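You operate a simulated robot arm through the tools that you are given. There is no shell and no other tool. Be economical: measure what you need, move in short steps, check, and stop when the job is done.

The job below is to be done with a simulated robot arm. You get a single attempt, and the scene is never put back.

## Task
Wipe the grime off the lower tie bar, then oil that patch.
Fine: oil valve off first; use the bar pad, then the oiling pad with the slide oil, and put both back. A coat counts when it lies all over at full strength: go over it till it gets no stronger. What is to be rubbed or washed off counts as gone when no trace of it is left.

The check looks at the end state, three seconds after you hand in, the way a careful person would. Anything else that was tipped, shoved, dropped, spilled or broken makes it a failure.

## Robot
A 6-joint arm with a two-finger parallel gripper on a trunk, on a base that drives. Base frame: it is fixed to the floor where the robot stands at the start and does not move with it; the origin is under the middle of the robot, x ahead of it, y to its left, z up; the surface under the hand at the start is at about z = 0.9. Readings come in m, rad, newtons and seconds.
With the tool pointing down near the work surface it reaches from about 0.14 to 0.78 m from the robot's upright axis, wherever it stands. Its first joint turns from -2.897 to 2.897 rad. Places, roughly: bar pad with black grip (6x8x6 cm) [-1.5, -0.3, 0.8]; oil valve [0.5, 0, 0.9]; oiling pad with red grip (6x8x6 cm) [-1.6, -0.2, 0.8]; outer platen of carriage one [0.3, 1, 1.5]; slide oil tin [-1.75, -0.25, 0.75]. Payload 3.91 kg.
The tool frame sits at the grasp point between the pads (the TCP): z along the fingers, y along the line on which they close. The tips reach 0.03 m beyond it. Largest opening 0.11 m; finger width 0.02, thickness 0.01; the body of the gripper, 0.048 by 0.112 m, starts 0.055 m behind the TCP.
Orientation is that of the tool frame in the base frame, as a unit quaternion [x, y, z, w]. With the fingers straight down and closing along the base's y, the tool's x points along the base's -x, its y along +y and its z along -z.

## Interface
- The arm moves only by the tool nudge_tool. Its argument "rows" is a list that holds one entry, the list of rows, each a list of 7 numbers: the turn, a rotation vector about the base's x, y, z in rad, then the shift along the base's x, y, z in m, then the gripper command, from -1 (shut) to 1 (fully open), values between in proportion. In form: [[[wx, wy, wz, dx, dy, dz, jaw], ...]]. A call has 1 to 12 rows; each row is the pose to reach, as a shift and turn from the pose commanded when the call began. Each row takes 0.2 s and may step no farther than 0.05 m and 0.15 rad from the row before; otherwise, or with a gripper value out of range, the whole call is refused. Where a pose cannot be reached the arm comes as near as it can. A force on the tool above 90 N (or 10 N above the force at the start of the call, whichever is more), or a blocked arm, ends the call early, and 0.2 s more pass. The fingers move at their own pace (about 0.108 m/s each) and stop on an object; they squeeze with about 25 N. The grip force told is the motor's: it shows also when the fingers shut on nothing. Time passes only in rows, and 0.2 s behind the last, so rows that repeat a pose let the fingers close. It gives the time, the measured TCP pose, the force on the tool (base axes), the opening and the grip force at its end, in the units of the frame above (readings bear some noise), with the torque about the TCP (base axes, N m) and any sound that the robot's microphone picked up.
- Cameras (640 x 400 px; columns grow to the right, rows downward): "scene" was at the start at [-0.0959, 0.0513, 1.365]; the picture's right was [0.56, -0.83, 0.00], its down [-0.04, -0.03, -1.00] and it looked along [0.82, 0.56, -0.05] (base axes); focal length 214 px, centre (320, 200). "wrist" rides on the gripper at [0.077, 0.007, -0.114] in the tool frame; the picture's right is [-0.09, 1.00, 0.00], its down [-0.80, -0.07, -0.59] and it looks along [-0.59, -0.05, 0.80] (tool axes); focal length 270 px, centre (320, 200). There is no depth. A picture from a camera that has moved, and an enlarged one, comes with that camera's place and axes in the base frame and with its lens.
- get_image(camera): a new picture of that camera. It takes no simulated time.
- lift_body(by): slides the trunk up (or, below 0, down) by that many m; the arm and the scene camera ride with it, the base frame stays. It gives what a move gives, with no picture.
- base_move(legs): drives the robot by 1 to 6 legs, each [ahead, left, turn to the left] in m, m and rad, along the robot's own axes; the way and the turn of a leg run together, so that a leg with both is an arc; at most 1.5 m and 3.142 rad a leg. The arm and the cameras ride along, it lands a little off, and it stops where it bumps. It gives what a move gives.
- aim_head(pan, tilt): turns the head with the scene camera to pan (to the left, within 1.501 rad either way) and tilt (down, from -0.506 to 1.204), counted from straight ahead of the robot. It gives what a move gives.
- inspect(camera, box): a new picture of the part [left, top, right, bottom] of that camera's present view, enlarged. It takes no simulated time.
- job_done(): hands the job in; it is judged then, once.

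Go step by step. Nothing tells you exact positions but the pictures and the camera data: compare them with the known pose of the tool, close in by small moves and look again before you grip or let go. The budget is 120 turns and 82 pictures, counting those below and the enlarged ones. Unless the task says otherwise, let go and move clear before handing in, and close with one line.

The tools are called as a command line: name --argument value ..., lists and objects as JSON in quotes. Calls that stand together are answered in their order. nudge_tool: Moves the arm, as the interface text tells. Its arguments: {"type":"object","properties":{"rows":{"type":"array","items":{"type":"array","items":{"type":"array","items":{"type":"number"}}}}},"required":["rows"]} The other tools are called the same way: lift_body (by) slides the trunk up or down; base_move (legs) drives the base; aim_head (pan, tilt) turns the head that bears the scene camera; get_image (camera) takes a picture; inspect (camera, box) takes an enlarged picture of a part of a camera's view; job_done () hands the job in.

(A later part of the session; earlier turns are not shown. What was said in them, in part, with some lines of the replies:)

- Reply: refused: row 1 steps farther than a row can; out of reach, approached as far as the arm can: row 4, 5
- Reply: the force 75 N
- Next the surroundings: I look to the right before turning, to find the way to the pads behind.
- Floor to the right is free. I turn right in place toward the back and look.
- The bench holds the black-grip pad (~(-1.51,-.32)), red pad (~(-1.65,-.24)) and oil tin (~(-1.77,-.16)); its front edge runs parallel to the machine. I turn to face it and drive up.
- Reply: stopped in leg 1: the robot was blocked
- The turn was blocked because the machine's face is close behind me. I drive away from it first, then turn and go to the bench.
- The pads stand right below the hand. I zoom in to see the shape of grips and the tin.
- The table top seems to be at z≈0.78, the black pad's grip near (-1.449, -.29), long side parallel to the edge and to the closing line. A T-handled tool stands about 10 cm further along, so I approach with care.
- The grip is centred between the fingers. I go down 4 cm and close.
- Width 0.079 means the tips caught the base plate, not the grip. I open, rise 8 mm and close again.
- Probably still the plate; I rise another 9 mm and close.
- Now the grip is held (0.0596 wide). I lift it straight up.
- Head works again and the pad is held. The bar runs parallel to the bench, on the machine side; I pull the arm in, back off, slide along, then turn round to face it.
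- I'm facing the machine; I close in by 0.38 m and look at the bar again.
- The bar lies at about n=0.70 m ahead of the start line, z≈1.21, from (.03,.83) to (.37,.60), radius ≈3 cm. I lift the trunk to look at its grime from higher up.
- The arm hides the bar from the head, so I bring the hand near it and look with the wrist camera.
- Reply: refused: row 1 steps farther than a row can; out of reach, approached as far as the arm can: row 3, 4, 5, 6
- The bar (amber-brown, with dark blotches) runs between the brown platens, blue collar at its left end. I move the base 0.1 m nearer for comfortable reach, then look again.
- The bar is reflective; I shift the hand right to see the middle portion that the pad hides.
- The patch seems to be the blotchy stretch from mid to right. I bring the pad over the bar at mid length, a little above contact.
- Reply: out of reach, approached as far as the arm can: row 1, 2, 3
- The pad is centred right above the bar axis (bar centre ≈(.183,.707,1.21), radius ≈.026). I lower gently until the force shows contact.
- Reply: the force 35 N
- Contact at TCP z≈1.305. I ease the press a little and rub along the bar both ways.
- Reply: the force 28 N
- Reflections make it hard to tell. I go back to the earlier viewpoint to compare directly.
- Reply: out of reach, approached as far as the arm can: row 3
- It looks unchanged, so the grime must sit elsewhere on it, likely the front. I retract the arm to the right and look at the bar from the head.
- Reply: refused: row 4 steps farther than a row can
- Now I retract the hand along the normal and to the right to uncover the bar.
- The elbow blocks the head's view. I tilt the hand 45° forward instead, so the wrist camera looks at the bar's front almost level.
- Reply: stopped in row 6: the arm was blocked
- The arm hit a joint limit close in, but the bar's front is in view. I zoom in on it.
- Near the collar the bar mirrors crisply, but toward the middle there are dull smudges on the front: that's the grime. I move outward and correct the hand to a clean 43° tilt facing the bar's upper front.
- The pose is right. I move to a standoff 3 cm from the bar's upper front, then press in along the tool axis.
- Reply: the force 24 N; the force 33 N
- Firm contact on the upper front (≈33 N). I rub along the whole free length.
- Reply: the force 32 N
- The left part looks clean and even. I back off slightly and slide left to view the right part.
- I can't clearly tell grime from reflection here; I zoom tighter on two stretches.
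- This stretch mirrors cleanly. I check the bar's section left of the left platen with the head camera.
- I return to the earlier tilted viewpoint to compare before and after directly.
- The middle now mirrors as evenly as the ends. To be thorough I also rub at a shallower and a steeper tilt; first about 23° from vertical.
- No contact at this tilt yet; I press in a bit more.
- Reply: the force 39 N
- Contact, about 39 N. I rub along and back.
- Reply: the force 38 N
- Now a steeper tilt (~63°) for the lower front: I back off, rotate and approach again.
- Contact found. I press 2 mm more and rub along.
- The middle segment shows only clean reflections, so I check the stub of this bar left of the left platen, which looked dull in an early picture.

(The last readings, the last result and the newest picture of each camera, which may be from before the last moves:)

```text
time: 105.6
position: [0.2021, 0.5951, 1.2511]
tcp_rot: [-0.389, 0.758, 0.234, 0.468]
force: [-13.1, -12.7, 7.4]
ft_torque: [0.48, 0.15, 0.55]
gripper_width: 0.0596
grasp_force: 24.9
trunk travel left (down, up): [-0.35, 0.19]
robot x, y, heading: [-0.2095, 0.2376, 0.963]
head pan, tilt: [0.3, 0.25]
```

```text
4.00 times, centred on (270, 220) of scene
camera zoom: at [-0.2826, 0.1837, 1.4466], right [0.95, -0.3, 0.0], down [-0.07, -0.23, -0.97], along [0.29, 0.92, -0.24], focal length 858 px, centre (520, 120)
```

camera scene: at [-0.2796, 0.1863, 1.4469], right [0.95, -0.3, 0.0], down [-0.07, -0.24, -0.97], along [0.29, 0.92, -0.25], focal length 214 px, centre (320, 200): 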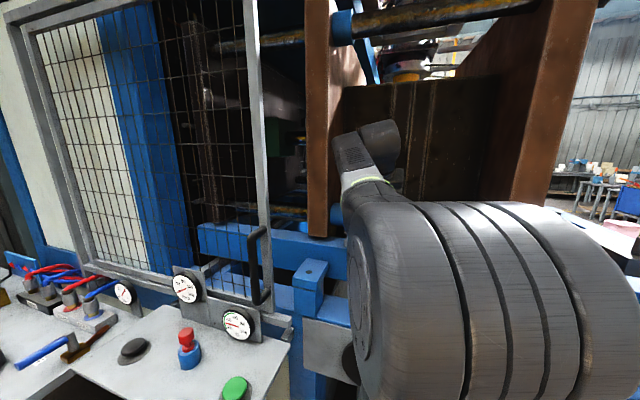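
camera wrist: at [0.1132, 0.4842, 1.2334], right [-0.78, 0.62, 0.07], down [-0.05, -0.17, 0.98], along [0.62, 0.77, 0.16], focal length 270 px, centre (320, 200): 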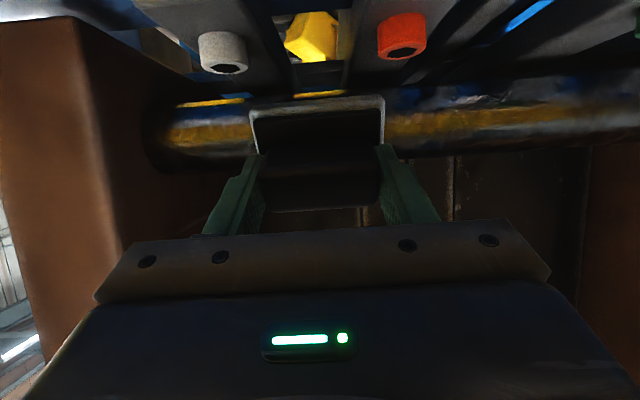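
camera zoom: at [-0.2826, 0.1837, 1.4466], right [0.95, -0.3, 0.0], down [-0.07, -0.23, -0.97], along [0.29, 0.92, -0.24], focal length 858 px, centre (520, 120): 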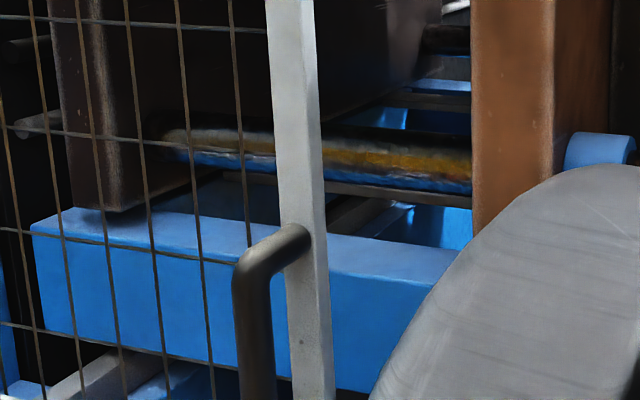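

That stub looks clean too. For safety I'll rub the top once more and also the top's far side; back off, raise the trunk, and level the hand.

nudge_tool --rows '[[[0, 0, 0, -0.0133, -0.018, 0.012, -1], [0, 0, 0, -0.0265, -0.0359, 0.0227, -1]]]'

lift_body --by 0.15

nudge_tool --rows '[[[-0.1107, 0.0815, 0, 0.005, 0.007, -0.01, -1], [-0.2214, 0.163, 0, 0.01, 0.014, -0.02, -1], [-0.3321, 0.2445, 0, 0.02, 0.027, -0.03, -1], [-0.4428, 0.326, 0, 0.03, 0.04, -0.04, -1], [-0.5535, 0.4075, 0, 0.04, 0.055, -0.05, -1], [-0.6642, 0.489, 0, 0.05, 0.07, -0.055, -1], [-0.775, 0.5705, 0, 0.06, 0.085, -0.06, -1], [-0.886, 0.652, 0, 0.071, 0.097, -0.06, -1], [-0.886, 0.652, 0, 0.071, 0.097, -0.085, -1]]]'

get_image --camera "wrist"

```text
time: 106.2
position: [0.1768, 0.5605, 1.2714]
tcp_rot: [-0.39, 0.758, 0.235, 0.467]
force: [-0.2, 0.2, -0.6]
ft_torque: [-0.02, 0.03, 0.02]
gripper_width: 0.0594
grasp_force: 24.9
trunk travel left (down, up): [-0.35, 0.19]
robot x, y, heading: [-0.2125, 0.2345, 0.972]
head pan, tilt: [0.3, 0.25]
```

```text
time: 107.9
position: [0.1771, 0.5615, 1.422]
tcp_rot: [-0.39, 0.758, 0.235, 0.467]
force: [0.2, -0.5, -1.2]
ft_torque: [-0.08, 0.02, -0.01]
gripper_width: 0.0599
grasp_force: 25.2
trunk travel left (down, up): [-0.5, 0.04]
robot x, y, heading: [-0.2105, 0.2346, 0.967]
head pan, tilt: [0.3, 0.25]
```

```text
time: 109.9
position: [0.2477, 0.6595, 1.3364]
tcp_rot: [-0.457, 0.89, 0.001, -0.001]
force: [-0.6, -0.7, -1.2]
ft_torque: [-0.01, -0.02, -0.02]
gripper_width: 0.0598
grasp_force: 24.9
trunk travel left (down, up): [-0.5, 0.04]
robot x, y, heading: [-0.2091, 0.238, 0.969]
head pan, tilt: [0.3, 0.25]
```

```text
18 pictures are left
camera wrist: at [0.1969, 0.5999, 1.4492], right [-0.76, 0.65, 0.0], down [0.53, 0.61, 0.59], along [0.39, 0.45, -0.8], focal length 270 px, centre (320, 200)
```

wrist: 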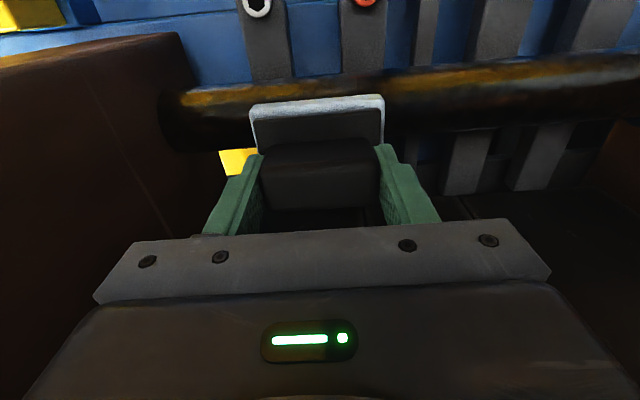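

Level over the bar's top again; I press and rub the top along its length.

nudge_tool --rows '[[[0, 0, 0, 0, 0, -0.02, -1], [0, 0, 0, 0, 0, -0.036, -1], [0, 0, 0, 0.036, -0.027, -0.036, -1], [0, 0, 0, 0.048, -0.036, -0.036, -1], [0, 0, 0, 0.012, -0.009, -0.036, -1], [0, 0, 0, -0.026, 0.019, -0.036, -1], [0, 0, 0, -0.064, 0.048, -0.036, -1], [0, 0, 0, -0.102, 0.076, -0.036, -1], [0, 0, 0, -0.138, 0.103, -0.036, -1], [0, 0, 0, -0.16, 0.12, -0.036, -1]]]'

nudge_tool --rows '[[[0, 0, 0, 0.038, -0.028, 0, -1], [0, 0, 0, 0.076, -0.057, 0, -1], [0, 0, 0, 0.114, -0.085, 0, -1], [0, 0, 0, 0.152, -0.114, 0, -1], [0, 0, 0, 0.184, -0.138, 0, -1], [0, 0, 0, 0.207, -0.155, 0, -1], [0, 0, 0, 0.184, -0.138, 0, -1], [0, 0, 0, 0.184, -0.138, 0.03, -1]]]'

```text
time: 112.1
position: [0.0856, 0.7788, 1.2995]
tcp_rot: [-0.457, 0.89, 0.003, -0.001]
force: [-1.2, 0.6, 2.4]
ft_torque: [-0.11, 0.01, -0.06]
gripper_width: 0.0595
grasp_force: 24.8
trunk travel left (down, up): [-0.5, 0.04]
robot x, y, heading: [-0.2106, 0.2404, 0.965]
head pan, tilt: [0.3, 0.25]
```

```text
time: 113.9
position: [0.2729, 0.6397, 1.3301]
tcp_rot: [-0.456, 0.89, 0.002, -0.001]
force: [-0.4, -0.7, -1.0]
ft_torque: [0.0, 0.0, -0.02]
gripper_width: 0.0596
grasp_force: 25.0
trunk travel left (down, up): [-0.5, 0.04]
robot x, y, heading: [-0.2112, 0.2384, 0.967]
head pan, tilt: [0.3, 0.25]
```

At the left end contact was weak, so I repeat with more press toward the left, checking the force at a few points.

nudge_tool --rows '[[[0, 0, 0, 0, 0, -0.016, -1], [0, 0, 0, 0, 0, -0.031, -1], [0, 0, 0, 0.024, -0.018, -0.031, -1], [0, 0, 0, 0, 0, -0.032, -1], [0, 0, 0, -0.036, 0.027, -0.032, -1], [0, 0, 0, -0.072, 0.054, -0.033, -1]]]'

nudge_tool --rows '[[[0, 0, 0, -0.034, 0.0255, -0.002, -1], [0, 0, 0, -0.068, 0.051, -0.004, -1], [0, 0, 0, -0.1, 0.075, -0.005, -1], [0, 0, 0, -0.12, 0.09, -0.006, -1]]]'

nudge_tool --rows '[[[0, 0, 0, 0.034, -0.0255, 0.001, -1], [0, 0, 0, 0.068, -0.051, 0.003, -1], [0, 0, 0, 0.1, -0.075, 0.004, -1]]]'

```text
time: 115.3
position: [0.1985, 0.6936, 1.2988]
tcp_rot: [-0.457, 0.89, 0.003, 0.001]
force: [-1.3, -0.4, 18.9]
ft_torque: [-0.75, -0.21, -0.08]
gripper_width: 0.0595
grasp_force: 24.6
trunk travel left (down, up): [-0.5, 0.04]
robot x, y, heading: [-0.2113, 0.2382, 0.965]
head pan, tilt: [0.3, 0.25]
```

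```text
time: 116.3
position: [0.0807, 0.7785, 1.2959]
tcp_rot: [-0.455, 0.891, 0.004, 0.004]
force: [16.5, -12.5, 54.3]
ft_torque: [-1.45, -0.82, 0.11]
gripper_width: 0.0596
grasp_force: 24.8
trunk travel left (down, up): [-0.5, 0.04]
robot x, y, heading: [-0.2091, 0.2347, 0.97]
head pan, tilt: [0.3, 0.25]
```

```text
time: 117.1
position: [0.1774, 0.7107, 1.2965]
tcp_rot: [-0.456, 0.89, 0.002, 0.002]
force: [-8.6, 6.9, 38.0]
ft_torque: [0.65, 0.25, 0.31]
gripper_width: 0.0597
grasp_force: 24.8
trunk travel left (down, up): [-0.5, 0.04]
robot x, y, heading: [-0.2122, 0.2348, 0.964]
head pan, tilt: [0.3, 0.25]
```

The pad has seated a few mm deeper in the grip; contact is good along the whole length now. I also do the top's far side with a slight backward tilt, carefully.

nudge_tool --rows '[[[0, 0, 0, 0, 0, 0.03, -1], [-0.1, 0.074, 0, 0.006, 0.008, 0.03, -1], [-0.2, 0.147, 0, 0.012, 0.016, 0.03, -1], [-0.266, 0.196, 0, 0.0165, 0.0225, 0.03, -1], [-0.266, 0.196, 0, 0.0165, 0.0225, 0.01, -1]]]'

nudge_tool --rows '[[[0, 0, 0, 0, 0, -0.006, -1], [0, 0, 0, 0, 0, -0.009, -1]]]'

get_image --camera "wrist"

```text
time: 118.0
position: [0.1767, 0.7038, 1.299]
tcp_rot: [-0.453, 0.887, -0.042, -0.082]
force: [-4.5, -6.0, 16.1]
ft_torque: [-0.32, 0.31, 0.06]
gripper_width: 0.0598
grasp_force: 24.6
out of reach, approached as far as the arm can: row 2, 3, 4
trunk travel left (down, up): [-0.5, 0.04]
robot x, y, heading: [-0.2068, 0.2348, 0.966]
head pan, tilt: [0.3, 0.25]
stopped in row 4: the force on the tool passed its limit at 122 N (the readings are from after the stop); the commanded pose is now the measured one
```

```text
time: 118.6
position: [0.1768, 0.7032, 1.2977]
tcp_rot: [-0.453, 0.888, -0.038, -0.073]
force: [10.6, 12.6, 88.0]
ft_torque: [0.16, 0.31, -0.04]
gripper_width: 0.0595
grasp_force: 25.0
trunk travel left (down, up): [-0.5, 0.04]
robot x, y, heading: [-0.2081, 0.2402, 0.969]
head pan, tilt: [0.3, 0.25]
```

```text
17 pictures are left
camera wrist: at [0.1357, 0.6605, 1.4213], right [-0.76, 0.65, -0.02], down [0.58, 0.68, 0.46], along [0.31, 0.34, -0.89], focal length 270 px, centre (320, 200)
```

wrist: 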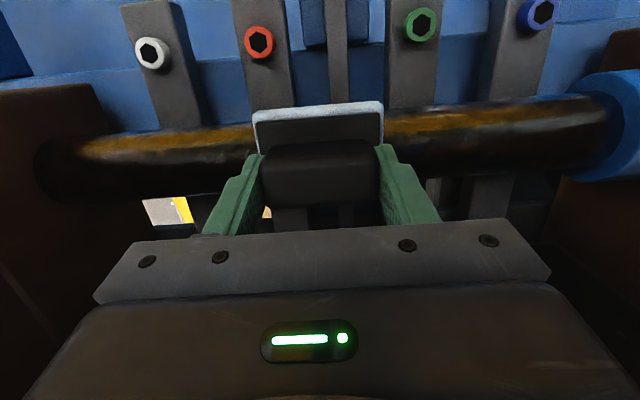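

Backward tilt isn't reachable; I release the press, level the hand and retract to carry the pad back.

nudge_tool --rows '[[[0, 0, 0, 0, 0, 0.02, -1], [0.07, -0.05, 0, -0.01, -0.013, 0.045, -1], [0.13, -0.098, 0, -0.03, -0.04, 0.06, -1], [0.13, -0.098, 0, -0.055, -0.075, 0.07, -1], [0.13, -0.098, 0, -0.08, -0.11, 0.07, -1], [0.13, -0.098, 0, -0.107, -0.145, 0.07, -1], [0.13, -0.098, 0, -0.133, -0.181, 0.05, -1], [0.13, -0.098, 0, -0.155, -0.218, 0.03, -1], [0.13, -0.098, 0, -0.18, -0.255, 0.02, -1]]]'

get_image --camera "wrist"

```text
time: 120.6
position: [-0.0022, 0.4515, 1.3085]
tcp_rot: [-0.455, 0.89, -0.007, -0.009]
force: [0.2, -0.2, -1.1]
ft_torque: [0.0, -0.01, 0.02]
gripper_width: 0.0592
grasp_force: 24.4
out of reach, approached as far as the arm can: row 1
trunk travel left (down, up): [-0.5, 0.04]
robot x, y, heading: [-0.2108, 0.2394, 0.969]
head pan, tilt: [0.3, 0.25]
```

```text
16 pictures are left
camera wrist: at [-0.0515, 0.3953, 1.4226], right [-0.76, 0.65, -0.01], down [0.53, 0.62, 0.58], along [0.38, 0.43, -0.82], focal length 270 px, centre (320, 200)
```

wrist: 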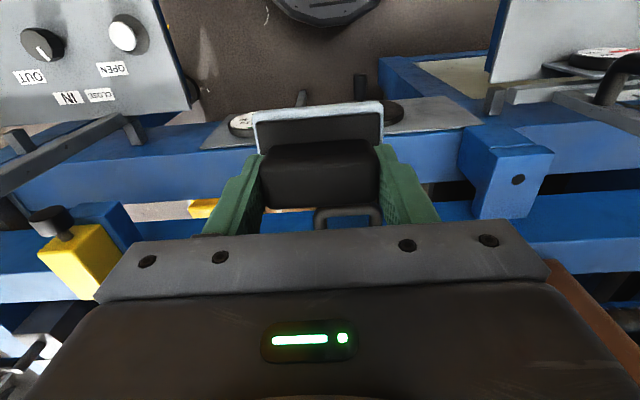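

I back off, turn round and drive back to the bench, then lower the trunk.

base_move --legs '[[-0.47, 0, 0], [0, 0, -3.132], [0, -0.824, 0], [0.26, 0, 0]]'

lift_body --by -0.2

get_image --camera "wrist"

```text
time: 136.2
position: [-1.5114, -0.1248, 1.3089]
tcp_rot: [0.888, 0.459, 0.011, -0.007]
force: [0.5, -0.4, -0.7]
ft_torque: [0.02, -0.01, -0.02]
gripper_width: 0.0598
grasp_force: 25.1
trunk travel left (down, up): [-0.5, 0.04]
robot x, y, heading: [-1.3055, 0.0937, -2.161]
head pan, tilt: [0.3, 0.25]
```

```text
time: 138.3
position: [-1.5121, -0.1241, 1.1062]
tcp_rot: [0.888, 0.459, 0.01, -0.007]
force: [-0.9, 0.5, -1.3]
ft_torque: [0.02, 0.0, -0.03]
gripper_width: 0.0597
grasp_force: 25.1
trunk travel left (down, up): [-0.3, 0.24]
robot x, y, heading: [-1.3038, 0.0942, -2.163]
head pan, tilt: [0.3, 0.25]
```

```text
15 pictures are left
camera wrist: at [-1.463, -0.0676, 1.2226], right [0.76, -0.65, -0.01], down [-0.53, -0.63, 0.58], along [-0.38, -0.44, -0.82], focal length 270 px, centre (320, 200)
```

wrist: 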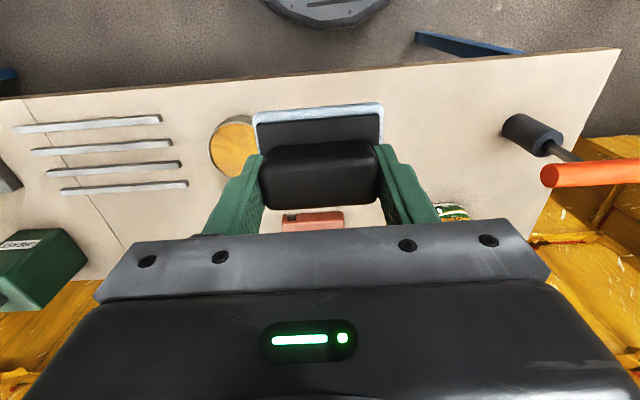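

The robot landed well. I level the hand, carry the pad over its old place and lower it to just above the table.

nudge_tool --rows '[[[-0.01, 0.006, 0, 0.015, -0.045, 0, -1], [-0.0216, 0.0114, 0, 0.03, -0.088, -0.01, -1], [-0.0216, 0.0114, 0, 0.044, -0.13, -0.03, -1], [-0.0216, 0.0114, 0, 0.0575, -0.1725, -0.05, -1], [-0.0216, 0.0114, 0, 0.0575, -0.1725, -0.095, -1], [-0.0216, 0.0114, 0, 0.0575, -0.1725, -0.14, -1], [-0.0216, 0.0114, 0, 0.0575, -0.1725, -0.185, -1], [-0.0216, 0.0114, 0, 0.0575, -0.1725, -0.22, -1], [-0.0216, 0.0114, 0, 0.0575, -0.1725, -0.238, -1]]]'

nudge_tool --rows '[[[0, 0, 0, 0, 0, -0.004, -1], [0, 0, 0, 0, 0, -0.008, -1]]]'

```text
time: 140.3
position: [-1.4541, -0.2971, 0.8714]
tcp_rot: [0.888, 0.46, 0.0, 0.0]
force: [-0.5, -0.2, -1.5]
ft_torque: [0.04, -0.02, 0.0]
gripper_width: 0.0596
grasp_force: 25.4
trunk travel left (down, up): [-0.3, 0.24]
robot x, y, heading: [-1.305, 0.0948, -2.167]
head pan, tilt: [0.3, 0.25]
```

```text
time: 140.9
position: [-1.4542, -0.2971, 0.8629]
tcp_rot: [0.888, 0.46, 0.0, 0.0]
force: [-0.2, 0.7, -1.4]
ft_torque: [0.01, -0.02, 0.01]
gripper_width: 0.0595
grasp_force: 25.0
trunk travel left (down, up): [-0.3, 0.24]
robot x, y, heading: [-1.305, 0.0926, -2.16]
head pan, tilt: [0.3, 0.25]
```

nudge_tool --rows '[[[0, 0, 0, 0, 0, -0.003, -1], [0, 0, 0, 0, 0, -0.005, -1]]]'

nudge_tool --rows '[[[0, 0, 0, 0, 0, -0.002, -1], [0, 0, 0, 0, 0, -0.0035, -1]]]'

```text
time: 141.5
position: [-1.4541, -0.2964, 0.8605]
tcp_rot: [0.888, 0.459, -0.003, 0.003]
force: [-0.6, -3.7, 34.3]
ft_torque: [0.58, -0.32, -0.06]
gripper_width: 0.0599
grasp_force: 25.3
trunk travel left (down, up): [-0.3, 0.24]
robot x, y, heading: [-1.3044, 0.0944, -2.163]
head pan, tilt: [0.3, 0.25]
```

```text
time: 142.1
position: [-1.4535, -0.2979, 0.8562]
tcp_rot: [0.888, 0.46, -0.003, 0.003]
force: [-7.0, -7.3, 54.8]
ft_torque: [0.85, -0.26, 0.1]
gripper_width: 0.06
grasp_force: 25.2
trunk travel left (down, up): [-0.3, 0.24]
robot x, y, heading: [-1.302, 0.0878, -2.164]
head pan, tilt: [0.3, 0.25]
```

The pad is on the table. I relieve the press, open, and rise clear.

nudge_tool --rows '[[[0, 0, 0, 0, 0, 0.005, -1], [0, 0, 0, 0, 0, 0.005, 0.5], [0, 0, 0, 0, 0, 0.005, 0.7], [0, 0, 0, 0, 0, 0.03, 0.7], [0, 0, 0, 0, 0, 0.07, 0.7], [0, 0, 0, -0.02, 0.015, 0.11, 0.7]]]'

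get_image --camera "wrist"

```text
time: 143.5
position: [-1.4719, -0.2821, 0.9647]
tcp_rot: [0.888, 0.459, 0.0, 0.0]
force: [0.5, -0.7, -0.6]
ft_torque: [0.03, -0.02, -0.01]
gripper_width: 0.0936
grasp_force: 0.0
trunk travel left (down, up): [-0.3, 0.24]
robot x, y, heading: [-1.3044, 0.0927, -2.161]
head pan, tilt: [0.3, 0.25]
```

```text
14 pictures are left
camera wrist: at [-1.4224, -0.2233, 1.0771], right [0.76, -0.65, 0.0], down [-0.52, -0.61, 0.59], along [-0.38, -0.45, -0.8], focal length 270 px, centre (320, 200)
```

wrist: 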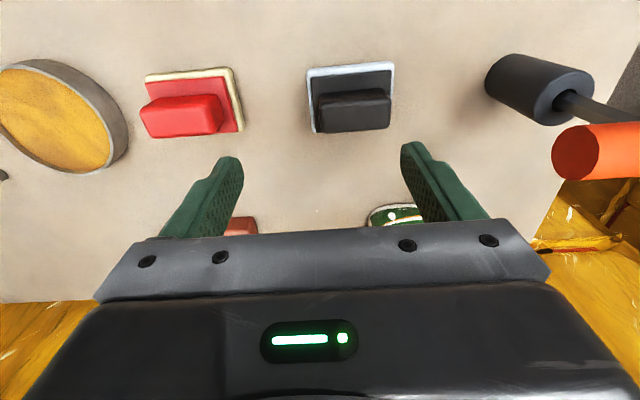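

Black pad is back. Now the red pad, centre about (-1.573,-.201); I move above it and check.

nudge_tool --rows '[[[0, 0, 0, -0.035, 0.028, 0, 0.7], [0, 0, 0, -0.07, 0.056, 0, 0.7], [0, 0, 0, -0.101, 0.0805, 0, 0.7], [0, 0, 0, -0.101, 0.0805, -0.04, 0.7], [0, 0, 0, -0.101, 0.0805, -0.075, 0.7]]]'

get_image --camera "wrist"

```text
time: 144.7
position: [-1.5747, -0.2026, 0.8889]
tcp_rot: [0.888, 0.46, 0.001, -0.001]
force: [-0.3, -0.2, -0.1]
ft_torque: [0.0, 0.01, 0.01]
gripper_width: 0.0935
grasp_force: 0.1
trunk travel left (down, up): [-0.3, 0.24]
robot x, y, heading: [-1.3056, 0.0908, -2.161]
head pan, tilt: [0.3, 0.25]
```

```text
13 pictures are left
camera wrist: at [-1.5246, -0.1427, 1.0017], right [0.76, -0.65, 0.0], down [-0.52, -0.61, 0.59], along [-0.38, -0.45, -0.8], focal length 270 px, centre (320, 200)
```

wrist: 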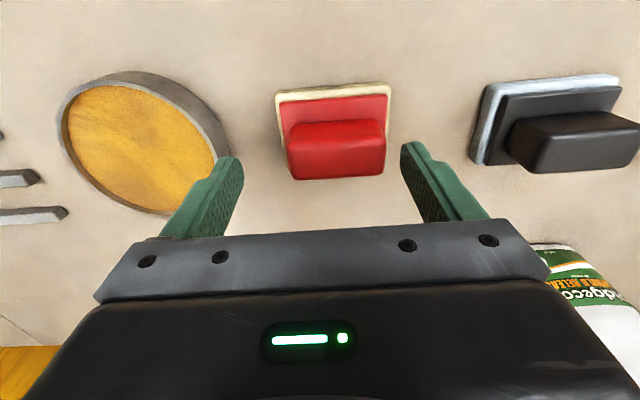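

Shift about 1 cm to centre on the red grip, then go down and close.

nudge_tool --rows '[[[0, 0, 0, 0.008, -0.007, 0, 0.7], [0, 0, 0, 0.008, -0.007, -0.014, 0.7], [0, 0, 0, 0.008, -0.007, -0.028, 0.7], [0, 0, 0, 0.008, -0.007, -0.028, -1], [0, 0, 0, 0.008, -0.007, -0.028, -1], [0, 0, 0, 0.008, -0.007, -0.028, -1]]]'

inspect --camera "wrist" --box '[220, 70, 420, 230]'

```text
time: 146.1
position: [-1.5668, -0.2076, 0.8593]
tcp_rot: [0.888, 0.46, 0.0, 0.0]
force: [0.0, -0.6, -0.3]
ft_torque: [-0.01, 0.03, 0.04]
gripper_width: 0.0594
grasp_force: 25.0
trunk travel left (down, up): [-0.3, 0.24]
robot x, y, heading: [-1.3071, 0.0952, -2.166]
head pan, tilt: [0.3, 0.25]
```

```text
2.50 times, centred on (320, 150) of wrist
camera zoom: at [-1.5174, -0.1491, 0.9726], right [0.76, -0.65, 0.0], down [-0.52, -0.61, 0.59], along [-0.38, -0.45, -0.8], focal length 676 px, centre (320, 325)
```

zoom: 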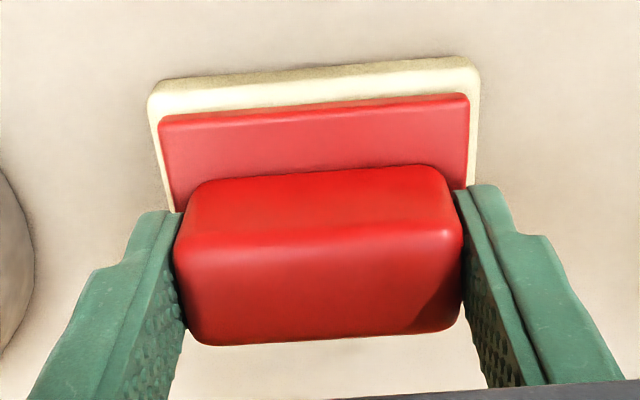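

Red pad gripped on its grip. I lift it and carry it above the tin.

nudge_tool --rows '[[[0, 0, 0, 0, 0, 0.04, -1], [0, 0, 0, 0, 0, 0.085, -1], [0, 0, 0, -0.041, 0.028, 0.09, -1], [0, 0, 0, -0.082, 0.056, 0.09, -1], [0, 0, 0, -0.122, 0.084, 0.09, -1]]]'

get_image --camera "wrist"

```text
time: 147.3
position: [-1.6908, -0.122, 0.949]
tcp_rot: [0.888, 0.459, 0.0, 0.0]
force: [0.4, 0.0, -1.4]
ft_torque: [-0.01, 0.06, -0.01]
gripper_width: 0.0596
grasp_force: 24.9
trunk travel left (down, up): [-0.3, 0.24]
robot x, y, heading: [-1.309, 0.0957, -2.165]
head pan, tilt: [0.3, 0.25]
```

```text
11 pictures are left
camera wrist: at [-1.6417, -0.0645, 1.0632], right [0.76, -0.65, 0.0], down [-0.52, -0.61, 0.59], along [-0.38, -0.45, -0.8], focal length 270 px, centre (320, 200)
```

wrist: 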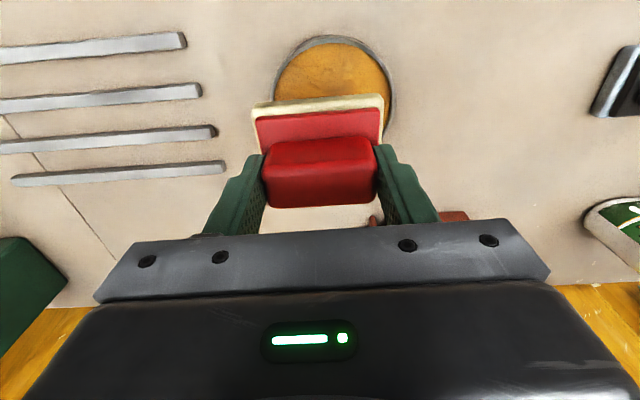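

The tin centre is about 1.2 cm to the right of the pad. I correct and lower gently into the oil.

nudge_tool --rows '[[[0, 0, 0, 0.0115, -0.006, 0, -1], [0, 0, 0, 0.0115, -0.006, -0.035, -1], [0, 0, 0, 0.0115, -0.006, -0.06, -1], [0, 0, 0, 0.0115, -0.006, -0.068, -1]]]'

nudge_tool --rows '[[[0, 0, 0, 0, 0, -0.004, -1], [0, 0, 0, 0, 0, -0.006, -1]]]'

get_image --camera "wrist"

```text
time: 148.3
position: [-1.6778, -0.128, 0.8813]
tcp_rot: [0.888, 0.459, 0.001, -0.001]
force: [1.4, 0.4, -1.3]
ft_torque: [0.02, -0.01, -0.02]
gripper_width: 0.0596
grasp_force: 24.7
trunk travel left (down, up): [-0.3, 0.24]
robot x, y, heading: [-1.3037, 0.0927, -2.167]
head pan, tilt: [0.3, 0.25]
```

```text
time: 148.9
position: [-1.6773, -0.1289, 0.8785]
tcp_rot: [0.888, 0.46, -0.004, -0.001]
force: [-1.1, -0.9, 34.1]
ft_torque: [-0.29, -0.27, -0.24]
gripper_width: 0.0599
grasp_force: 25.4
trunk travel left (down, up): [-0.3, 0.24]
robot x, y, heading: [-1.3054, 0.0935, -2.16]
head pan, tilt: [0.3, 0.25]
```

```text
10 pictures are left
camera wrist: at [-1.627, -0.0698, 0.9908], right [0.76, -0.65, 0.0], down [-0.52, -0.61, 0.6], along [-0.39, -0.46, -0.8], focal length 270 px, centre (320, 200)
```

wrist: 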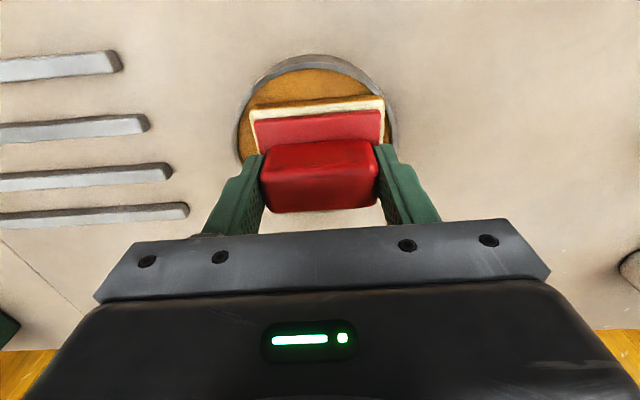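

The pad sits in the oil, inside the rim. I hold it a moment and lift straight out.

nudge_tool --rows '[[[0, 0, 0, 0.004, -0.003, 0, -1], [0, 0, 0, -0.004, 0.003, 0, -1], [0, 0, 0, 0, 0, 0, -1], [0, 0, 0, 0, 0, 0.003, -1], [0, 0, 0, 0, 0, 0.04, -1], [0, 0, 0, 0, 0, 0.085, -1], [0, 0, 0, 0.01, 0.015, 0.12, -1], [0, 0, 0, 0.03, 0.04, 0.15, -1], [0, 0, 0, 0.06, 0.06, 0.18, -1], [0, 0, 0, 0.1, 0.05, 0.2, -1], [0, 0, 0, 0.14, 0.03, 0.21, -1]]]'

get_image --camera "wrist"

```text
time: 151.3
position: [-1.5374, -0.0995, 1.0872]
tcp_rot: [0.888, 0.459, 0.001, 0.0]
force: [-0.4, -0.1, -0.8]
ft_torque: [-0.04, -0.02, 0.02]
gripper_width: 0.06
grasp_force: 25.4
trunk travel left (down, up): [-0.3, 0.24]
robot x, y, heading: [-1.3032, 0.0927, -2.169]
head pan, tilt: [0.3, 0.25]
```

```text
9 pictures are left
camera wrist: at [-1.4882, -0.0398, 1.2001], right [0.76, -0.65, 0.0], down [-0.52, -0.61, 0.59], along [-0.38, -0.45, -0.8], focal length 270 px, centre (320, 200)
```

wrist: 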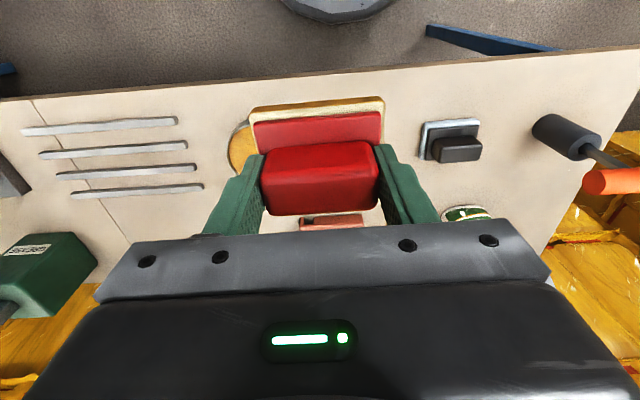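

The pad's edge is tinted with oil. I raise the trunk and drive back to the machine to the same stand.

lift_body --by 0.2

base_move --legs '[[-0.26, 0, 0], [0, 0.824, 0], [0, 0, 3.135], [0.475, 0, 0]]'

```text
time: 153.5
position: [-1.5376, -0.0981, 1.2874]
tcp_rot: [0.888, 0.46, 0.0, 0.0]
force: [1.2, 0.6, -1.0]
ft_torque: [0.04, -0.02, 0.01]
gripper_width: 0.0595
grasp_force: 25.2
trunk travel left (down, up): [-0.5, 0.04]
robot x, y, heading: [-1.3054, 0.0893, -2.164]
head pan, tilt: [0.3, 0.25]
```

```text
time: 169.0
position: [0.045, 0.4092, 1.2861]
tcp_rot: [-0.438, 0.899, 0.0, -0.001]
force: [0.2, 0.6, -1.4]
ft_torque: [0.01, 0.03, -0.02]
gripper_width: 0.0594
grasp_force: 24.8
trunk travel left (down, up): [-0.5, 0.04]
robot x, y, heading: [-0.1963, 0.2324, 0.93]
head pan, tilt: [0.3, 0.25]
```

I land slightly rotated, so I correct yaw, raise the hand, and move over the bar.

nudge_tool --rows '[[[0, 0, 0.018, 0, 0, 0.035, -1], [0, 0, 0.036, 0, 0, 0.07, -1], [0, 0, 0.036, 0.027, 0.0367, 0.07, -1], [0, 0, 0.036, 0.054, 0.0734, 0.07, -1], [0, 0, 0.036, 0.081, 0.11, 0.07, -1], [0, 0, 0.036, 0.108, 0.1468, 0.07, -1], [0, 0, 0.036, 0.135, 0.1835, 0.07, -1], [0, 0, 0.036, 0.162, 0.22, 0.07, -1], [0, 0, 0.036, 0.189, 0.257, 0.065, -1]]]'

get_image --camera "wrist"

```text
time: 171.0
position: [0.2349, 0.669, 1.3496]
tcp_rot: [-0.454, 0.891, -0.001, 0.0]
force: [0.0, 1.0, -1.4]
ft_torque: [-0.02, 0.04, 0.01]
gripper_width: 0.0595
grasp_force: 25.2
trunk travel left (down, up): [-0.5, 0.04]
robot x, y, heading: [-0.1985, 0.2282, 0.928]
head pan, tilt: [0.3, 0.25]
```

```text
8 pictures are left
camera wrist: at [0.1843, 0.6106, 1.4635], right [-0.76, 0.66, 0.0], down [0.53, 0.61, 0.59], along [0.39, 0.45, -0.81], focal length 270 px, centre (320, 200)
```

wrist: 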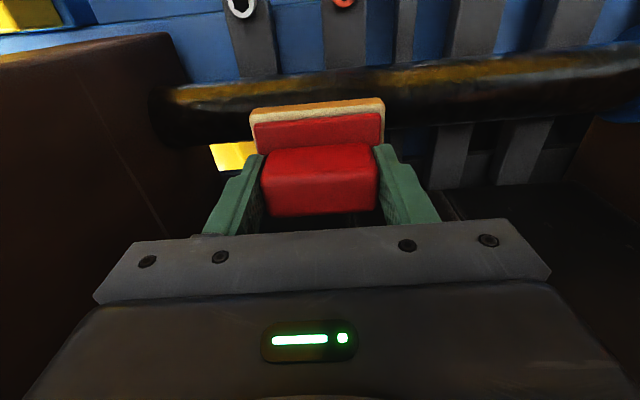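

In place above the bar. I press down with the oiled pad and spread along, checking force.

nudge_tool --rows '[[[0, 0, 0, 0, 0, -0.025, -1], [0, 0, 0, 0, 0, -0.044, -1], [0, 0, 0, 0, 0, -0.05, -1]]]'

nudge_tool --rows '[[[0, 0, 0, 0.032, -0.024, 0, -1], [0, 0, 0, 0.06, -0.045, 0, -1], [0, 0, 0, 0.028, -0.021, 0, -1], [0, 0, 0, -0.008, 0.006, 0, -1], [0, 0, 0, -0.044, 0.033, -0.001, -1], [0, 0, 0, -0.08, 0.06, -0.001, -1], [0, 0, 0, -0.116, 0.087, -0.002, -1], [0, 0, 0, -0.15, 0.1125, -0.002, -1]]]'

nudge_tool --rows '[[[0, 0, 0, 0.036, -0.027, 0, -1], [0, 0, 0, 0.072, -0.054, 0.001, -1], [0, 0, 0, 0.108, -0.081, 0.001, -1], [0, 0, 0, 0.144, -0.108, 0.002, -1], [0, 0, 0, 0.18, -0.135, 0.002, -1], [0, 0, 0, 0.208, -0.156, 0.002, -1], [0, 0, 0, 0.176, -0.132, 0.002, -1], [0, 0, 0, 0.14, -0.105, 0.001, -1], [0, 0, 0, 0.104, -0.078, 0.001, -1]]]'

```text
time: 171.8
position: [0.234, 0.6665, 1.3014]
tcp_rot: [-0.455, 0.891, 0.001, 0.0]
force: [0.7, 0.5, -1.1]
ft_torque: [-0.01, -0.01, 0.01]
gripper_width: 0.0594
grasp_force: 25.4
trunk travel left (down, up): [-0.5, 0.04]
robot x, y, heading: [-0.1984, 0.23, 0.932]
head pan, tilt: [0.3, 0.25]
```

```text
time: 173.6
position: [0.0846, 0.7751, 1.3004]
tcp_rot: [-0.454, 0.891, -0.001, 0.0]
force: [0.2, -0.6, -1.2]
ft_torque: [-0.02, 0.0, -0.02]
gripper_width: 0.0596
grasp_force: 25.0
trunk travel left (down, up): [-0.5, 0.04]
robot x, y, heading: [-0.1961, 0.2279, 0.931]
head pan, tilt: [0.3, 0.25]
```

```text
time: 175.6
position: [0.1865, 0.7029, 1.3018]
tcp_rot: [-0.455, 0.89, -0.001, 0.0]
force: [-1.0, 0.4, -1.5]
ft_torque: [-0.01, -0.03, -0.02]
gripper_width: 0.0597
grasp_force: 24.8
trunk travel left (down, up): [-0.5, 0.04]
robot x, y, heading: [-0.1983, 0.2292, 0.924]
head pan, tilt: [0.3, 0.25]
```

No contact yet; I lower in small steps until it bears.

nudge_tool --rows '[[[0, 0, 0, 0, 0, -0.004, -1], [0, 0, 0, 0, 0, -0.004, -1]]]'

nudge_tool --rows '[[[0, 0, 0, 0, 0, -0.003, -1], [0, 0, 0, 0, 0, -0.003, -1]]]'

```text
time: 176.2
position: [0.1873, 0.7012, 1.2954]
tcp_rot: [-0.455, 0.891, 0.001, 0.0]
force: [-0.5, 0.3, -0.4]
ft_torque: [0.0, 0.0, -0.01]
gripper_width: 0.0596
grasp_force: 24.8
trunk travel left (down, up): [-0.5, 0.04]
robot x, y, heading: [-0.1994, 0.2282, 0.932]
head pan, tilt: [0.3, 0.25]
```

```text
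time: 176.8
position: [0.1872, 0.7007, 1.2966]
tcp_rot: [-0.455, 0.891, 0.001, 0.002]
force: [5.5, 7.3, 25.8]
ft_torque: [0.03, 0.24, 0.03]
gripper_width: 0.0597
grasp_force: 25.2
trunk travel left (down, up): [-0.5, 0.04]
robot x, y, heading: [-0.1947, 0.2249, 0.927]
head pan, tilt: [0.3, 0.25]
```

Contact at z≈1.297 (26 N). I sweep along both ways.

nudge_tool --rows '[[[0, 0, 0, 0.036, -0.027, 0, -1], [0, 0, 0, 0.072, -0.054, 0, -1], [0, 0, 0, 0.108, -0.081, 0, -1], [0, 0, 0, 0.072, -0.054, 0, -1], [0, 0, 0, 0.036, -0.027, 0, -1], [0, 0, 0, 0, 0, 0, -1], [0, 0, 0, -0.036, 0.027, 0, -1], [0, 0, 0, -0.072, 0.054, -0.001, -1], [0, 0, 0, -0.108, 0.081, -0.001, -1]]]'

nudge_tool --rows '[[[0, 0, 0, 0.036, -0.027, 0, -1], [0, 0, 0, 0.072, -0.054, 0, -1], [0, 0, 0, 0.108, -0.081, 0, -1], [0, 0, 0, 0.144, -0.108, 0, -1], [0, 0, 0, 0.18, -0.135, 0, -1], [0, 0, 0, 0.214, -0.16, 0, -1]]]'

get_image --camera "wrist"

```text
time: 178.8
position: [0.0795, 0.7776, 1.2961]
tcp_rot: [-0.455, 0.891, 0.002, 0.003]
force: [7.8, -5.9, 44.4]
ft_torque: [-0.98, -0.55, -0.17]
gripper_width: 0.0596
grasp_force: 25.1
trunk travel left (down, up): [-0.5, 0.04]
robot x, y, heading: [-0.1961, 0.2245, 0.93]
head pan, tilt: [0.3, 0.25]
```

```text
time: 180.2
position: [0.2917, 0.6173, 1.2947]
tcp_rot: [-0.455, 0.891, 0.0, 0.004]
force: [-8.8, 8.5, 44.3]
ft_torque: [0.98, 1.37, 0.13]
gripper_width: 0.0598
grasp_force: 24.7
trunk travel left (down, up): [-0.5, 0.04]
robot x, y, heading: [-0.1945, 0.2279, 0.93]
head pan, tilt: [0.3, 0.25]
```

```text
7 pictures are left
camera wrist: at [0.2393, 0.559, 1.4089], right [-0.76, 0.66, 0.0], down [0.52, 0.61, 0.6], along [0.4, 0.45, -0.8], focal length 270 px, centre (320, 200)
```

wrist: 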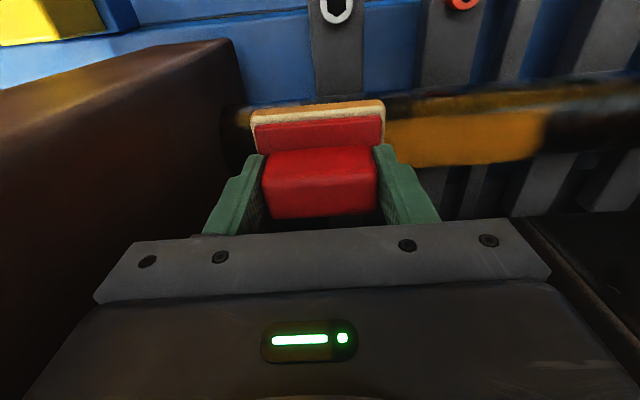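

The oil coat shows as an amber patch on the bar's top with a clear edge. I zoom to judge its evenness.

inspect --camera "wrist" --box '[370, 60, 630, 200]'

```text
2.46 times, centred on (500, 130) of wrist
camera zoom: at [0.2393, 0.559, 1.4089], right [-0.76, 0.66, 0.0], down [0.52, 0.61, 0.6], along [0.4, 0.45, -0.8], focal length 665 px, centre (-123, 372)
```

zoom: 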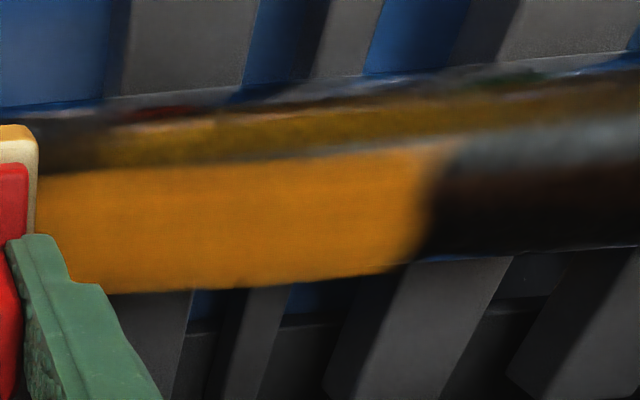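

The patch covers the bar's top from about mid-length rightward. I go over that stretch several more times.

nudge_tool --rows '[[[0, 0, 0, -0.036, 0.027, 0, -1], [0, 0, 0, -0.072, 0.054, 0, -1], [0, 0, 0, -0.108, 0.081, 0, -1], [0, 0, 0, -0.144, 0.108, 0, -1], [0, 0, 0, -0.108, 0.081, 0, -1], [0, 0, 0, -0.072, 0.054, 0, -1], [0, 0, 0, -0.036, 0.027, 0, -1], [0, 0, 0, 0.002, -0.0015, 0, -1], [0, 0, 0, -0.036, 0.027, 0, -1], [0, 0, 0, -0.072, 0.054, 0, -1], [0, 0, 0, -0.108, 0.081, 0, -1], [0, 0, 0, -0.144, 0.108, 0, -1]]]'

nudge_tool --rows '[[[0, 0, 0, 0.036, -0.027, 0, -1], [0, 0, 0, 0.072, -0.054, 0, -1], [0, 0, 0, 0.108, -0.081, 0, -1], [0, 0, 0, 0.146, -0.109, 0, -1], [0, 0, 0, 0.108, -0.081, 0, -1], [0, 0, 0, 0.072, -0.054, 0, -1], [0, 0, 0, 0.036, -0.027, 0, -1], [0, 0, 0, 0, 0, 0, -1], [0, 0, 0, -0.036, 0.027, 0, -1], [0, 0, 0, -0.072, 0.054, 0, -1]]]'

inspect --camera "wrist" --box '[0, 60, 270, 210]'

```text
time: 182.8
position: [0.1503, 0.7254, 1.2968]
tcp_rot: [-0.454, 0.891, 0.001, 0.001]
force: [6.7, -6.2, 36.2]
ft_torque: [-0.5, -0.77, -0.21]
gripper_width: 0.0596
grasp_force: 25.5
trunk travel left (down, up): [-0.5, 0.04]
robot x, y, heading: [-0.1948, 0.229, 0.933]
head pan, tilt: [0.3, 0.25]
```

```text
time: 185.0
position: [0.0813, 0.7769, 1.2963]
tcp_rot: [-0.454, 0.891, 0.003, 0.004]
force: [9.2, -7.1, 47.8]
ft_torque: [-1.06, -0.63, -0.11]
gripper_width: 0.0597
grasp_force: 25.0
trunk travel left (down, up): [-0.5, 0.04]
robot x, y, heading: [-0.1998, 0.2297, 0.931]
head pan, tilt: [0.3, 0.25]
```

```text
2.37 times, centred on (135, 135) of wrist
camera zoom: at [0.0294, 0.7173, 1.4088], right [-0.75, 0.66, 0.0], down [0.53, 0.6, 0.6], along [0.39, 0.45, -0.8], focal length 641 px, centre (758, 354)
```

zoom: 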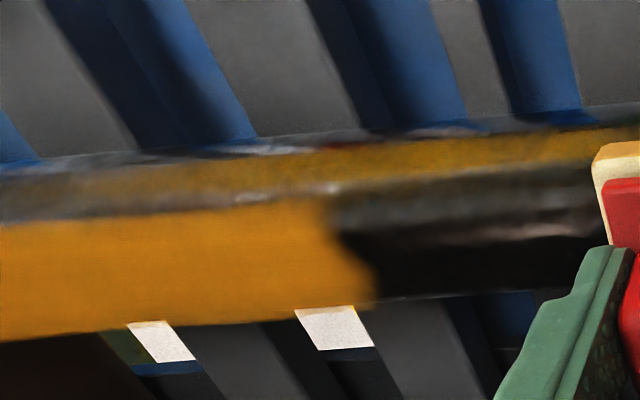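

Uniform coat on this part. I lift a little and look at the patch's right end.

nudge_tool --rows '[[[0, 0, 0, 0, 0, 0.035, -1], [0, 0, 0, 0.036, -0.027, 0.045, -1], [0, 0, 0, 0.072, -0.054, 0.045, -1], [0, 0, 0, 0.09, -0.0675, 0.045, -1]]]'

inspect --camera "wrist" --box '[20, 60, 280, 200]'

```text
time: 186.0
position: [0.169, 0.7167, 1.3362]
tcp_rot: [-0.454, 0.891, -0.001, -0.001]
force: [-0.5, 0.8, -0.9]
ft_torque: [-0.01, 0.01, -0.01]
gripper_width: 0.0595
grasp_force: 25.1
trunk travel left (down, up): [-0.5, 0.04]
robot x, y, heading: [-0.1926, 0.2278, 0.933]
head pan, tilt: [0.3, 0.25]
```

```text
2.46 times, centred on (150, 130) of wrist
camera zoom: at [0.118, 0.6583, 1.449], right [-0.76, 0.66, 0.0], down [0.53, 0.61, 0.59], along [0.39, 0.45, -0.8], focal length 665 px, centre (738, 372)
```

zoom: 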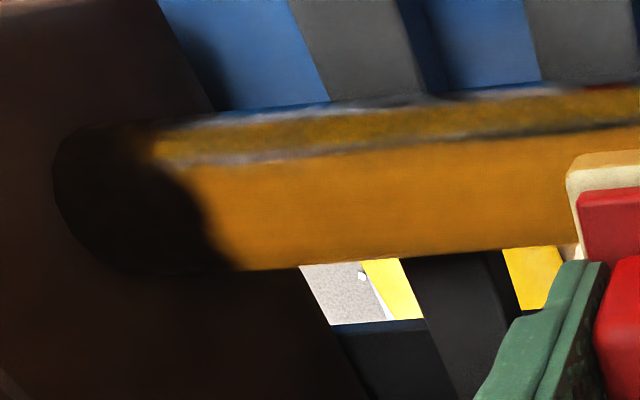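

The patch spans roughly 17 cm, evenly coated right to both edges. I go over it twice more to make sure it's at full strength.

nudge_tool --rows '[[[0, 0, 0, 0, 0, -0.025, -1], [0, 0, 0, 0, 0, -0.045, -1], [0, 0, 0, 0.036, -0.027, -0.045, -1], [0, 0, 0, 0.072, -0.054, -0.045, -1], [0, 0, 0, 0.104, -0.078, -0.045, -1], [0, 0, 0, 0.13, -0.0975, -0.045, -1], [0, 0, 0, 0.104, -0.078, -0.045, -1], [0, 0, 0, 0.072, -0.054, -0.045, -1], [0, 0, 0, 0.036, -0.027, -0.045, -1], [0, 0, 0, 0, 0, -0.045, -1]]]'

nudge_tool --rows '[[[0, 0, 0, 0.036, -0.027, 0, -1], [0, 0, 0, 0.072, -0.054, 0, -1], [0, 0, 0, 0.104, -0.078, 0, -1], [0, 0, 0, 0.13, -0.0975, 0, -1], [0, 0, 0, 0.104, -0.078, 0, -1], [0, 0, 0, 0.072, -0.054, 0, -1], [0, 0, 0, 0.036, -0.027, 0, -1], [0, 0, 0, 0, 0, 0, -1], [0, 0, 0, 0, 0, 0.03, -1], [0, 0, 0, 0, 0, 0.045, -1]]]'

inspect --camera "wrist" --box '[20, 60, 280, 200]'

```text
time: 188.2
position: [0.1683, 0.7116, 1.2983]
tcp_rot: [-0.454, 0.891, 0.002, 0.003]
force: [8.9, -7.5, 46.3]
ft_torque: [-0.87, -0.56, -0.15]
gripper_width: 0.0595
grasp_force: 25.1
trunk travel left (down, up): [-0.5, 0.04]
robot x, y, heading: [-0.1958, 0.228, 0.935]
head pan, tilt: [0.3, 0.25]
```

```text
time: 190.4
position: [0.1663, 0.7199, 1.3368]
tcp_rot: [-0.455, 0.89, -0.001, -0.001]
force: [-0.8, -0.9, -1.7]
ft_torque: [-0.01, -0.03, 0.0]
gripper_width: 0.0595
grasp_force: 24.8
trunk travel left (down, up): [-0.5, 0.04]
robot x, y, heading: [-0.1973, 0.2263, 0.929]
head pan, tilt: [0.3, 0.25]
```

```text
2.46 times, centred on (150, 130) of wrist
camera zoom: at [0.1155, 0.6612, 1.4501], right [-0.76, 0.65, 0.0], down [0.53, 0.61, 0.59], along [0.39, 0.45, -0.81], focal length 665 px, centre (738, 372)
```

zoom: 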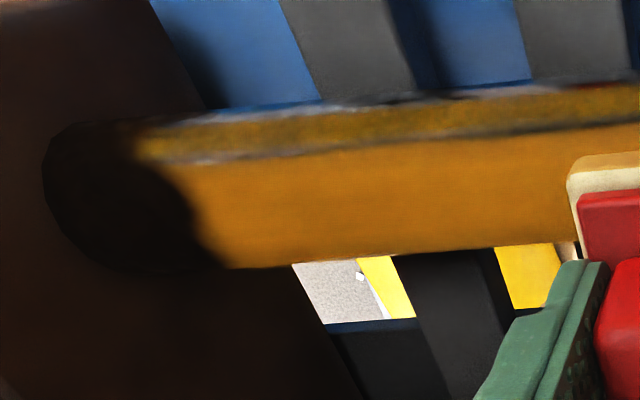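

The coat hasn't changed in strength. I check the right edge once more, enlarged, since it lies in shade.

inspect --camera "wrist" --box '[30, 90, 150, 180]'

```text
4.44 times, centred on (90, 135) of wrist
camera zoom: at [0.1155, 0.6612, 1.4501], right [-0.76, 0.65, 0.0], down [0.53, 0.61, 0.59], along [0.39, 0.45, -0.81], focal length 1201 px, centre (1342, 489)
```

zoom: 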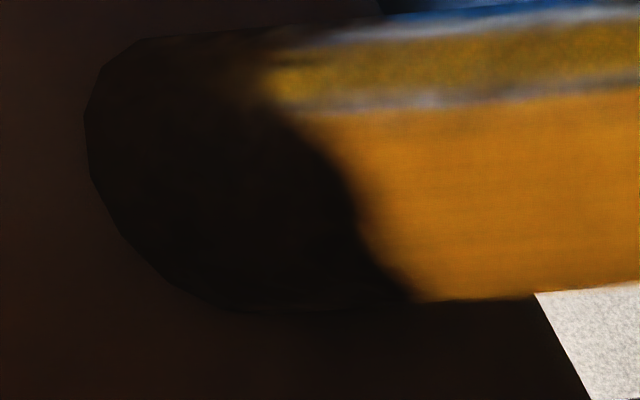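

The coat ends in a clean edge there too. I retract and return the red pad.

nudge_tool --rows '[[[0, 0, 0, -0.005, -0.007, 0.035, -1], [0, 0, 0, -0.025, -0.035, 0.05, -1], [0, 0, 0, -0.05, -0.07, 0.055, -1], [0, 0, 0, -0.075, -0.105, 0.055, -1], [0, 0, 0, -0.1, -0.14, 0.05, -1], [0, 0, 0, -0.125, -0.175, 0.04, -1], [0, 0, -0.018, -0.15, -0.21, 0.02, -1], [0, 0, -0.036, -0.172, -0.25, -0.01, -1]]]'

base_move --legs '[[-0.47, 0, 0.036], [0, 0, -3.132]]'

```text
refused: row 8 steps farther than a row can; nothing moved
```

```text
time: 200.7
position: [-0.8315, -0.6569, 1.3382]
tcp_rot: [0.887, 0.461, 0.0, 0.001]
force: [0.0, 0.0, -1.2]
ft_torque: [0.0, 0.03, 0.01]
gripper_width: 0.0595
grasp_force: 25.1
trunk travel left (down, up): [-0.5, 0.04]
robot x, y, heading: [-0.4749, -0.1656, -2.196]
head pan, tilt: [0.3, 0.25]
```

The arm row was refused and the base moved with the arm still stretched, but it went clear with no contact. I pull the arm in now and drive on to the bench.

nudge_tool --rows '[[[0, 0, 0, 0.025, 0.035, 0, -1], [0, 0, 0, 0.05, 0.07, 0, -1], [0, 0, 0, 0.075, 0.105, -0.005, -1], [0, 0, 0, 0.1, 0.14, -0.01, -1], [0, 0, 0, 0.125, 0.175, -0.02, -1], [0, 0, 0, 0.15, 0.21, -0.03, -1], [0, 0, 0, 0.172, 0.24, -0.04, -1]]]'

base_move --legs '[[0, 0, 0.032], [0, -0.834, 0], [0.25, 0, 0]]'

lift_body --by -0.2

```text
time: 202.3
position: [-0.6594, -0.4159, 1.2986]
tcp_rot: [0.887, 0.461, 0.001, 0.0]
force: [-0.3, 0.2, -1.2]
ft_torque: [-0.02, -0.02, 0.02]
gripper_width: 0.0596
grasp_force: 25.2
trunk travel left (down, up): [-0.5, 0.04]
robot x, y, heading: [-0.4731, -0.1626, -2.193]
head pan, tilt: [0.3, 0.25]
```

```text
time: 208.6
position: [-1.4882, -0.1786, 1.2995]
tcp_rot: [0.874, 0.486, 0.001, 0.0]
force: [-0.5, 0.0, -0.9]
ft_torque: [0.01, -0.01, -0.03]
gripper_width: 0.0596
grasp_force: 25.4
trunk travel left (down, up): [-0.5, 0.04]
robot x, y, heading: [-1.3171, 0.0847, -2.147]
head pan, tilt: [0.3, 0.25]
```

```text
time: 210.8
position: [-1.4886, -0.1791, 1.0988]
tcp_rot: [0.874, 0.486, 0.001, 0.0]
force: [-0.3, 0.0, -0.8]
ft_torque: [-0.01, 0.0, 0.01]
gripper_width: 0.0595
grasp_force: 25.1
trunk travel left (down, up): [-0.3, 0.24]
robot x, y, heading: [-1.318, 0.0871, -2.137]
head pan, tilt: [0.3, 0.25]
```

I correct the yaw and lower the red pad over its old place.

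nudge_tool --rows '[[[0, 0, -0.03, -0.039, -0.014, 0, -1], [0, 0, -0.058, -0.078, -0.0285, 0, -1], [0, 0, -0.058, -0.078, -0.0285, -0.045, -1], [0, 0, -0.058, -0.078, -0.0285, -0.09, -1], [0, 0, -0.058, -0.078, -0.0285, -0.135, -1], [0, 0, -0.058, -0.078, -0.0285, -0.18, -1], [0, 0, -0.058, -0.078, -0.0285, -0.215, -1], [0, 0, -0.058, -0.078, -0.0285, -0.232, -1]]]'

nudge_tool --rows '[[[0, 0, 0, 0, 0, -0.004, -1], [0, 0, 0, 0, 0, -0.007, -1]]]'

```text
time: 212.6
position: [-1.5673, -0.2059, 0.8661]
tcp_rot: [0.887, 0.461, 0.0, 0.0]
force: [-0.9, 0.1, -1.3]
ft_torque: [0.0, 0.02, 0.03]
gripper_width: 0.0597
grasp_force: 25.1
trunk travel left (down, up): [-0.3, 0.24]
robot x, y, heading: [-1.3152, 0.0856, -2.141]
head pan, tilt: [0.3, 0.25]
```

```text
time: 213.2
position: [-1.5655, -0.2082, 0.8602]
tcp_rot: [0.888, 0.46, 0.0, -0.001]
force: [-0.7, 0.7, -0.7]
ft_torque: [-0.01, 0.0, 0.03]
gripper_width: 0.0596
grasp_force: 24.5
trunk travel left (down, up): [-0.3, 0.24]
robot x, y, heading: [-1.3179, 0.0867, -2.141]
head pan, tilt: [0.3, 0.25]
```

nudge_tool --rows '[[[0, 0, 0, 0, 0, -0.002, -1], [0, 0, 0, 0, 0, -0.004, -1]]]'

nudge_tool --rows '[[[0, 0, 0, 0, 0, -0.001, -1], [0, 0, 0, 0, 0, -0.002, -1]]]'

```text
time: 213.8
position: [-1.5658, -0.2074, 0.8571]
tcp_rot: [0.888, 0.46, 0.0, 0.0]
force: [-0.2, -0.3, -0.4]
ft_torque: [0.0, 0.03, 0.02]
gripper_width: 0.0596
grasp_force: 24.8
trunk travel left (down, up): [-0.3, 0.24]
robot x, y, heading: [-1.3181, 0.0819, -2.138]
head pan, tilt: [0.3, 0.25]
```

```text
time: 214.4
position: [-1.5666, -0.2071, 0.8549]
tcp_rot: [0.888, 0.46, -0.001, 0.0]
force: [-0.5, 0.7, 1.8]
ft_torque: [-0.11, -0.02, 0.0]
gripper_width: 0.0596
grasp_force: 24.5
trunk travel left (down, up): [-0.3, 0.24]
robot x, y, heading: [-1.3166, 0.0851, -2.141]
head pan, tilt: [0.3, 0.25]
```

The pad just touches the table. I press 1 mm more, open and rise clear, then check.

nudge_tool --rows '[[[0, 0, 0, 0, 0, -0.001, -1], [0, 0, 0, 0, 0, -0.001, 0.5], [0, 0, 0, 0, 0, -0.001, 0.7], [0, 0, 0, 0, 0, 0.03, 0.7], [0, 0, 0, 0, 0, 0.075, 0.7], [0, 0, 0, 0.02, 0.025, 0.11, 0.7], [0, 0, 0, 0.045, 0.06, 0.13, 0.7]]]'

get_image --camera "wrist"

```text
time: 216.0
position: [-1.521, -0.1446, 0.9853]
tcp_rot: [0.888, 0.46, 0.0, 0.0]
force: [0.4, -0.1, -0.7]
ft_torque: [0.03, 0.01, -0.01]
gripper_width: 0.0935
grasp_force: 0.1
trunk travel left (down, up): [-0.3, 0.24]
robot x, y, heading: [-1.3165, 0.0859, -2.141]
head pan, tilt: [0.3, 0.25]
```

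```text
1 pictures are left
camera wrist: at [-1.4707, -0.086, 1.0987], right [0.76, -0.65, 0.0], down [-0.52, -0.61, 0.59], along [-0.38, -0.45, -0.8], focal length 270 px, centre (320, 200)
```

wrist: 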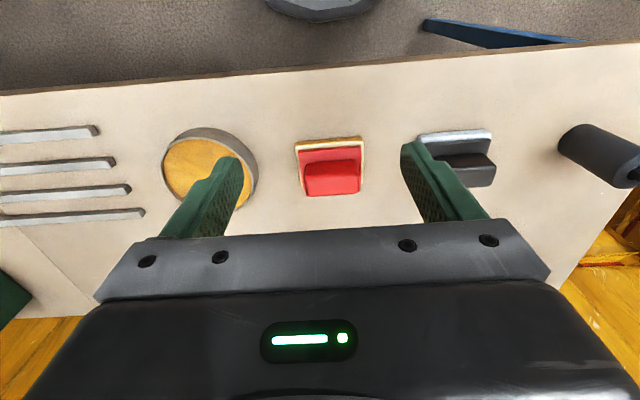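

Both pads stand back in their places, the tin is unmoved, the valve is off and the hand is clear. I hand in.

job_done

```text
The job is handed in.
```

The oil valve is off, the lower tie bar is wiped and its top patch is oiled evenly, and both pads are back in their places. I never saw the grime clearly: the bar's reflections hid it. So I'm relying on repeated passes over the top and front, and on the oil coat coming out even. The coat's right edge lies about where the pad could reach no further, so I'm less sure of that end.
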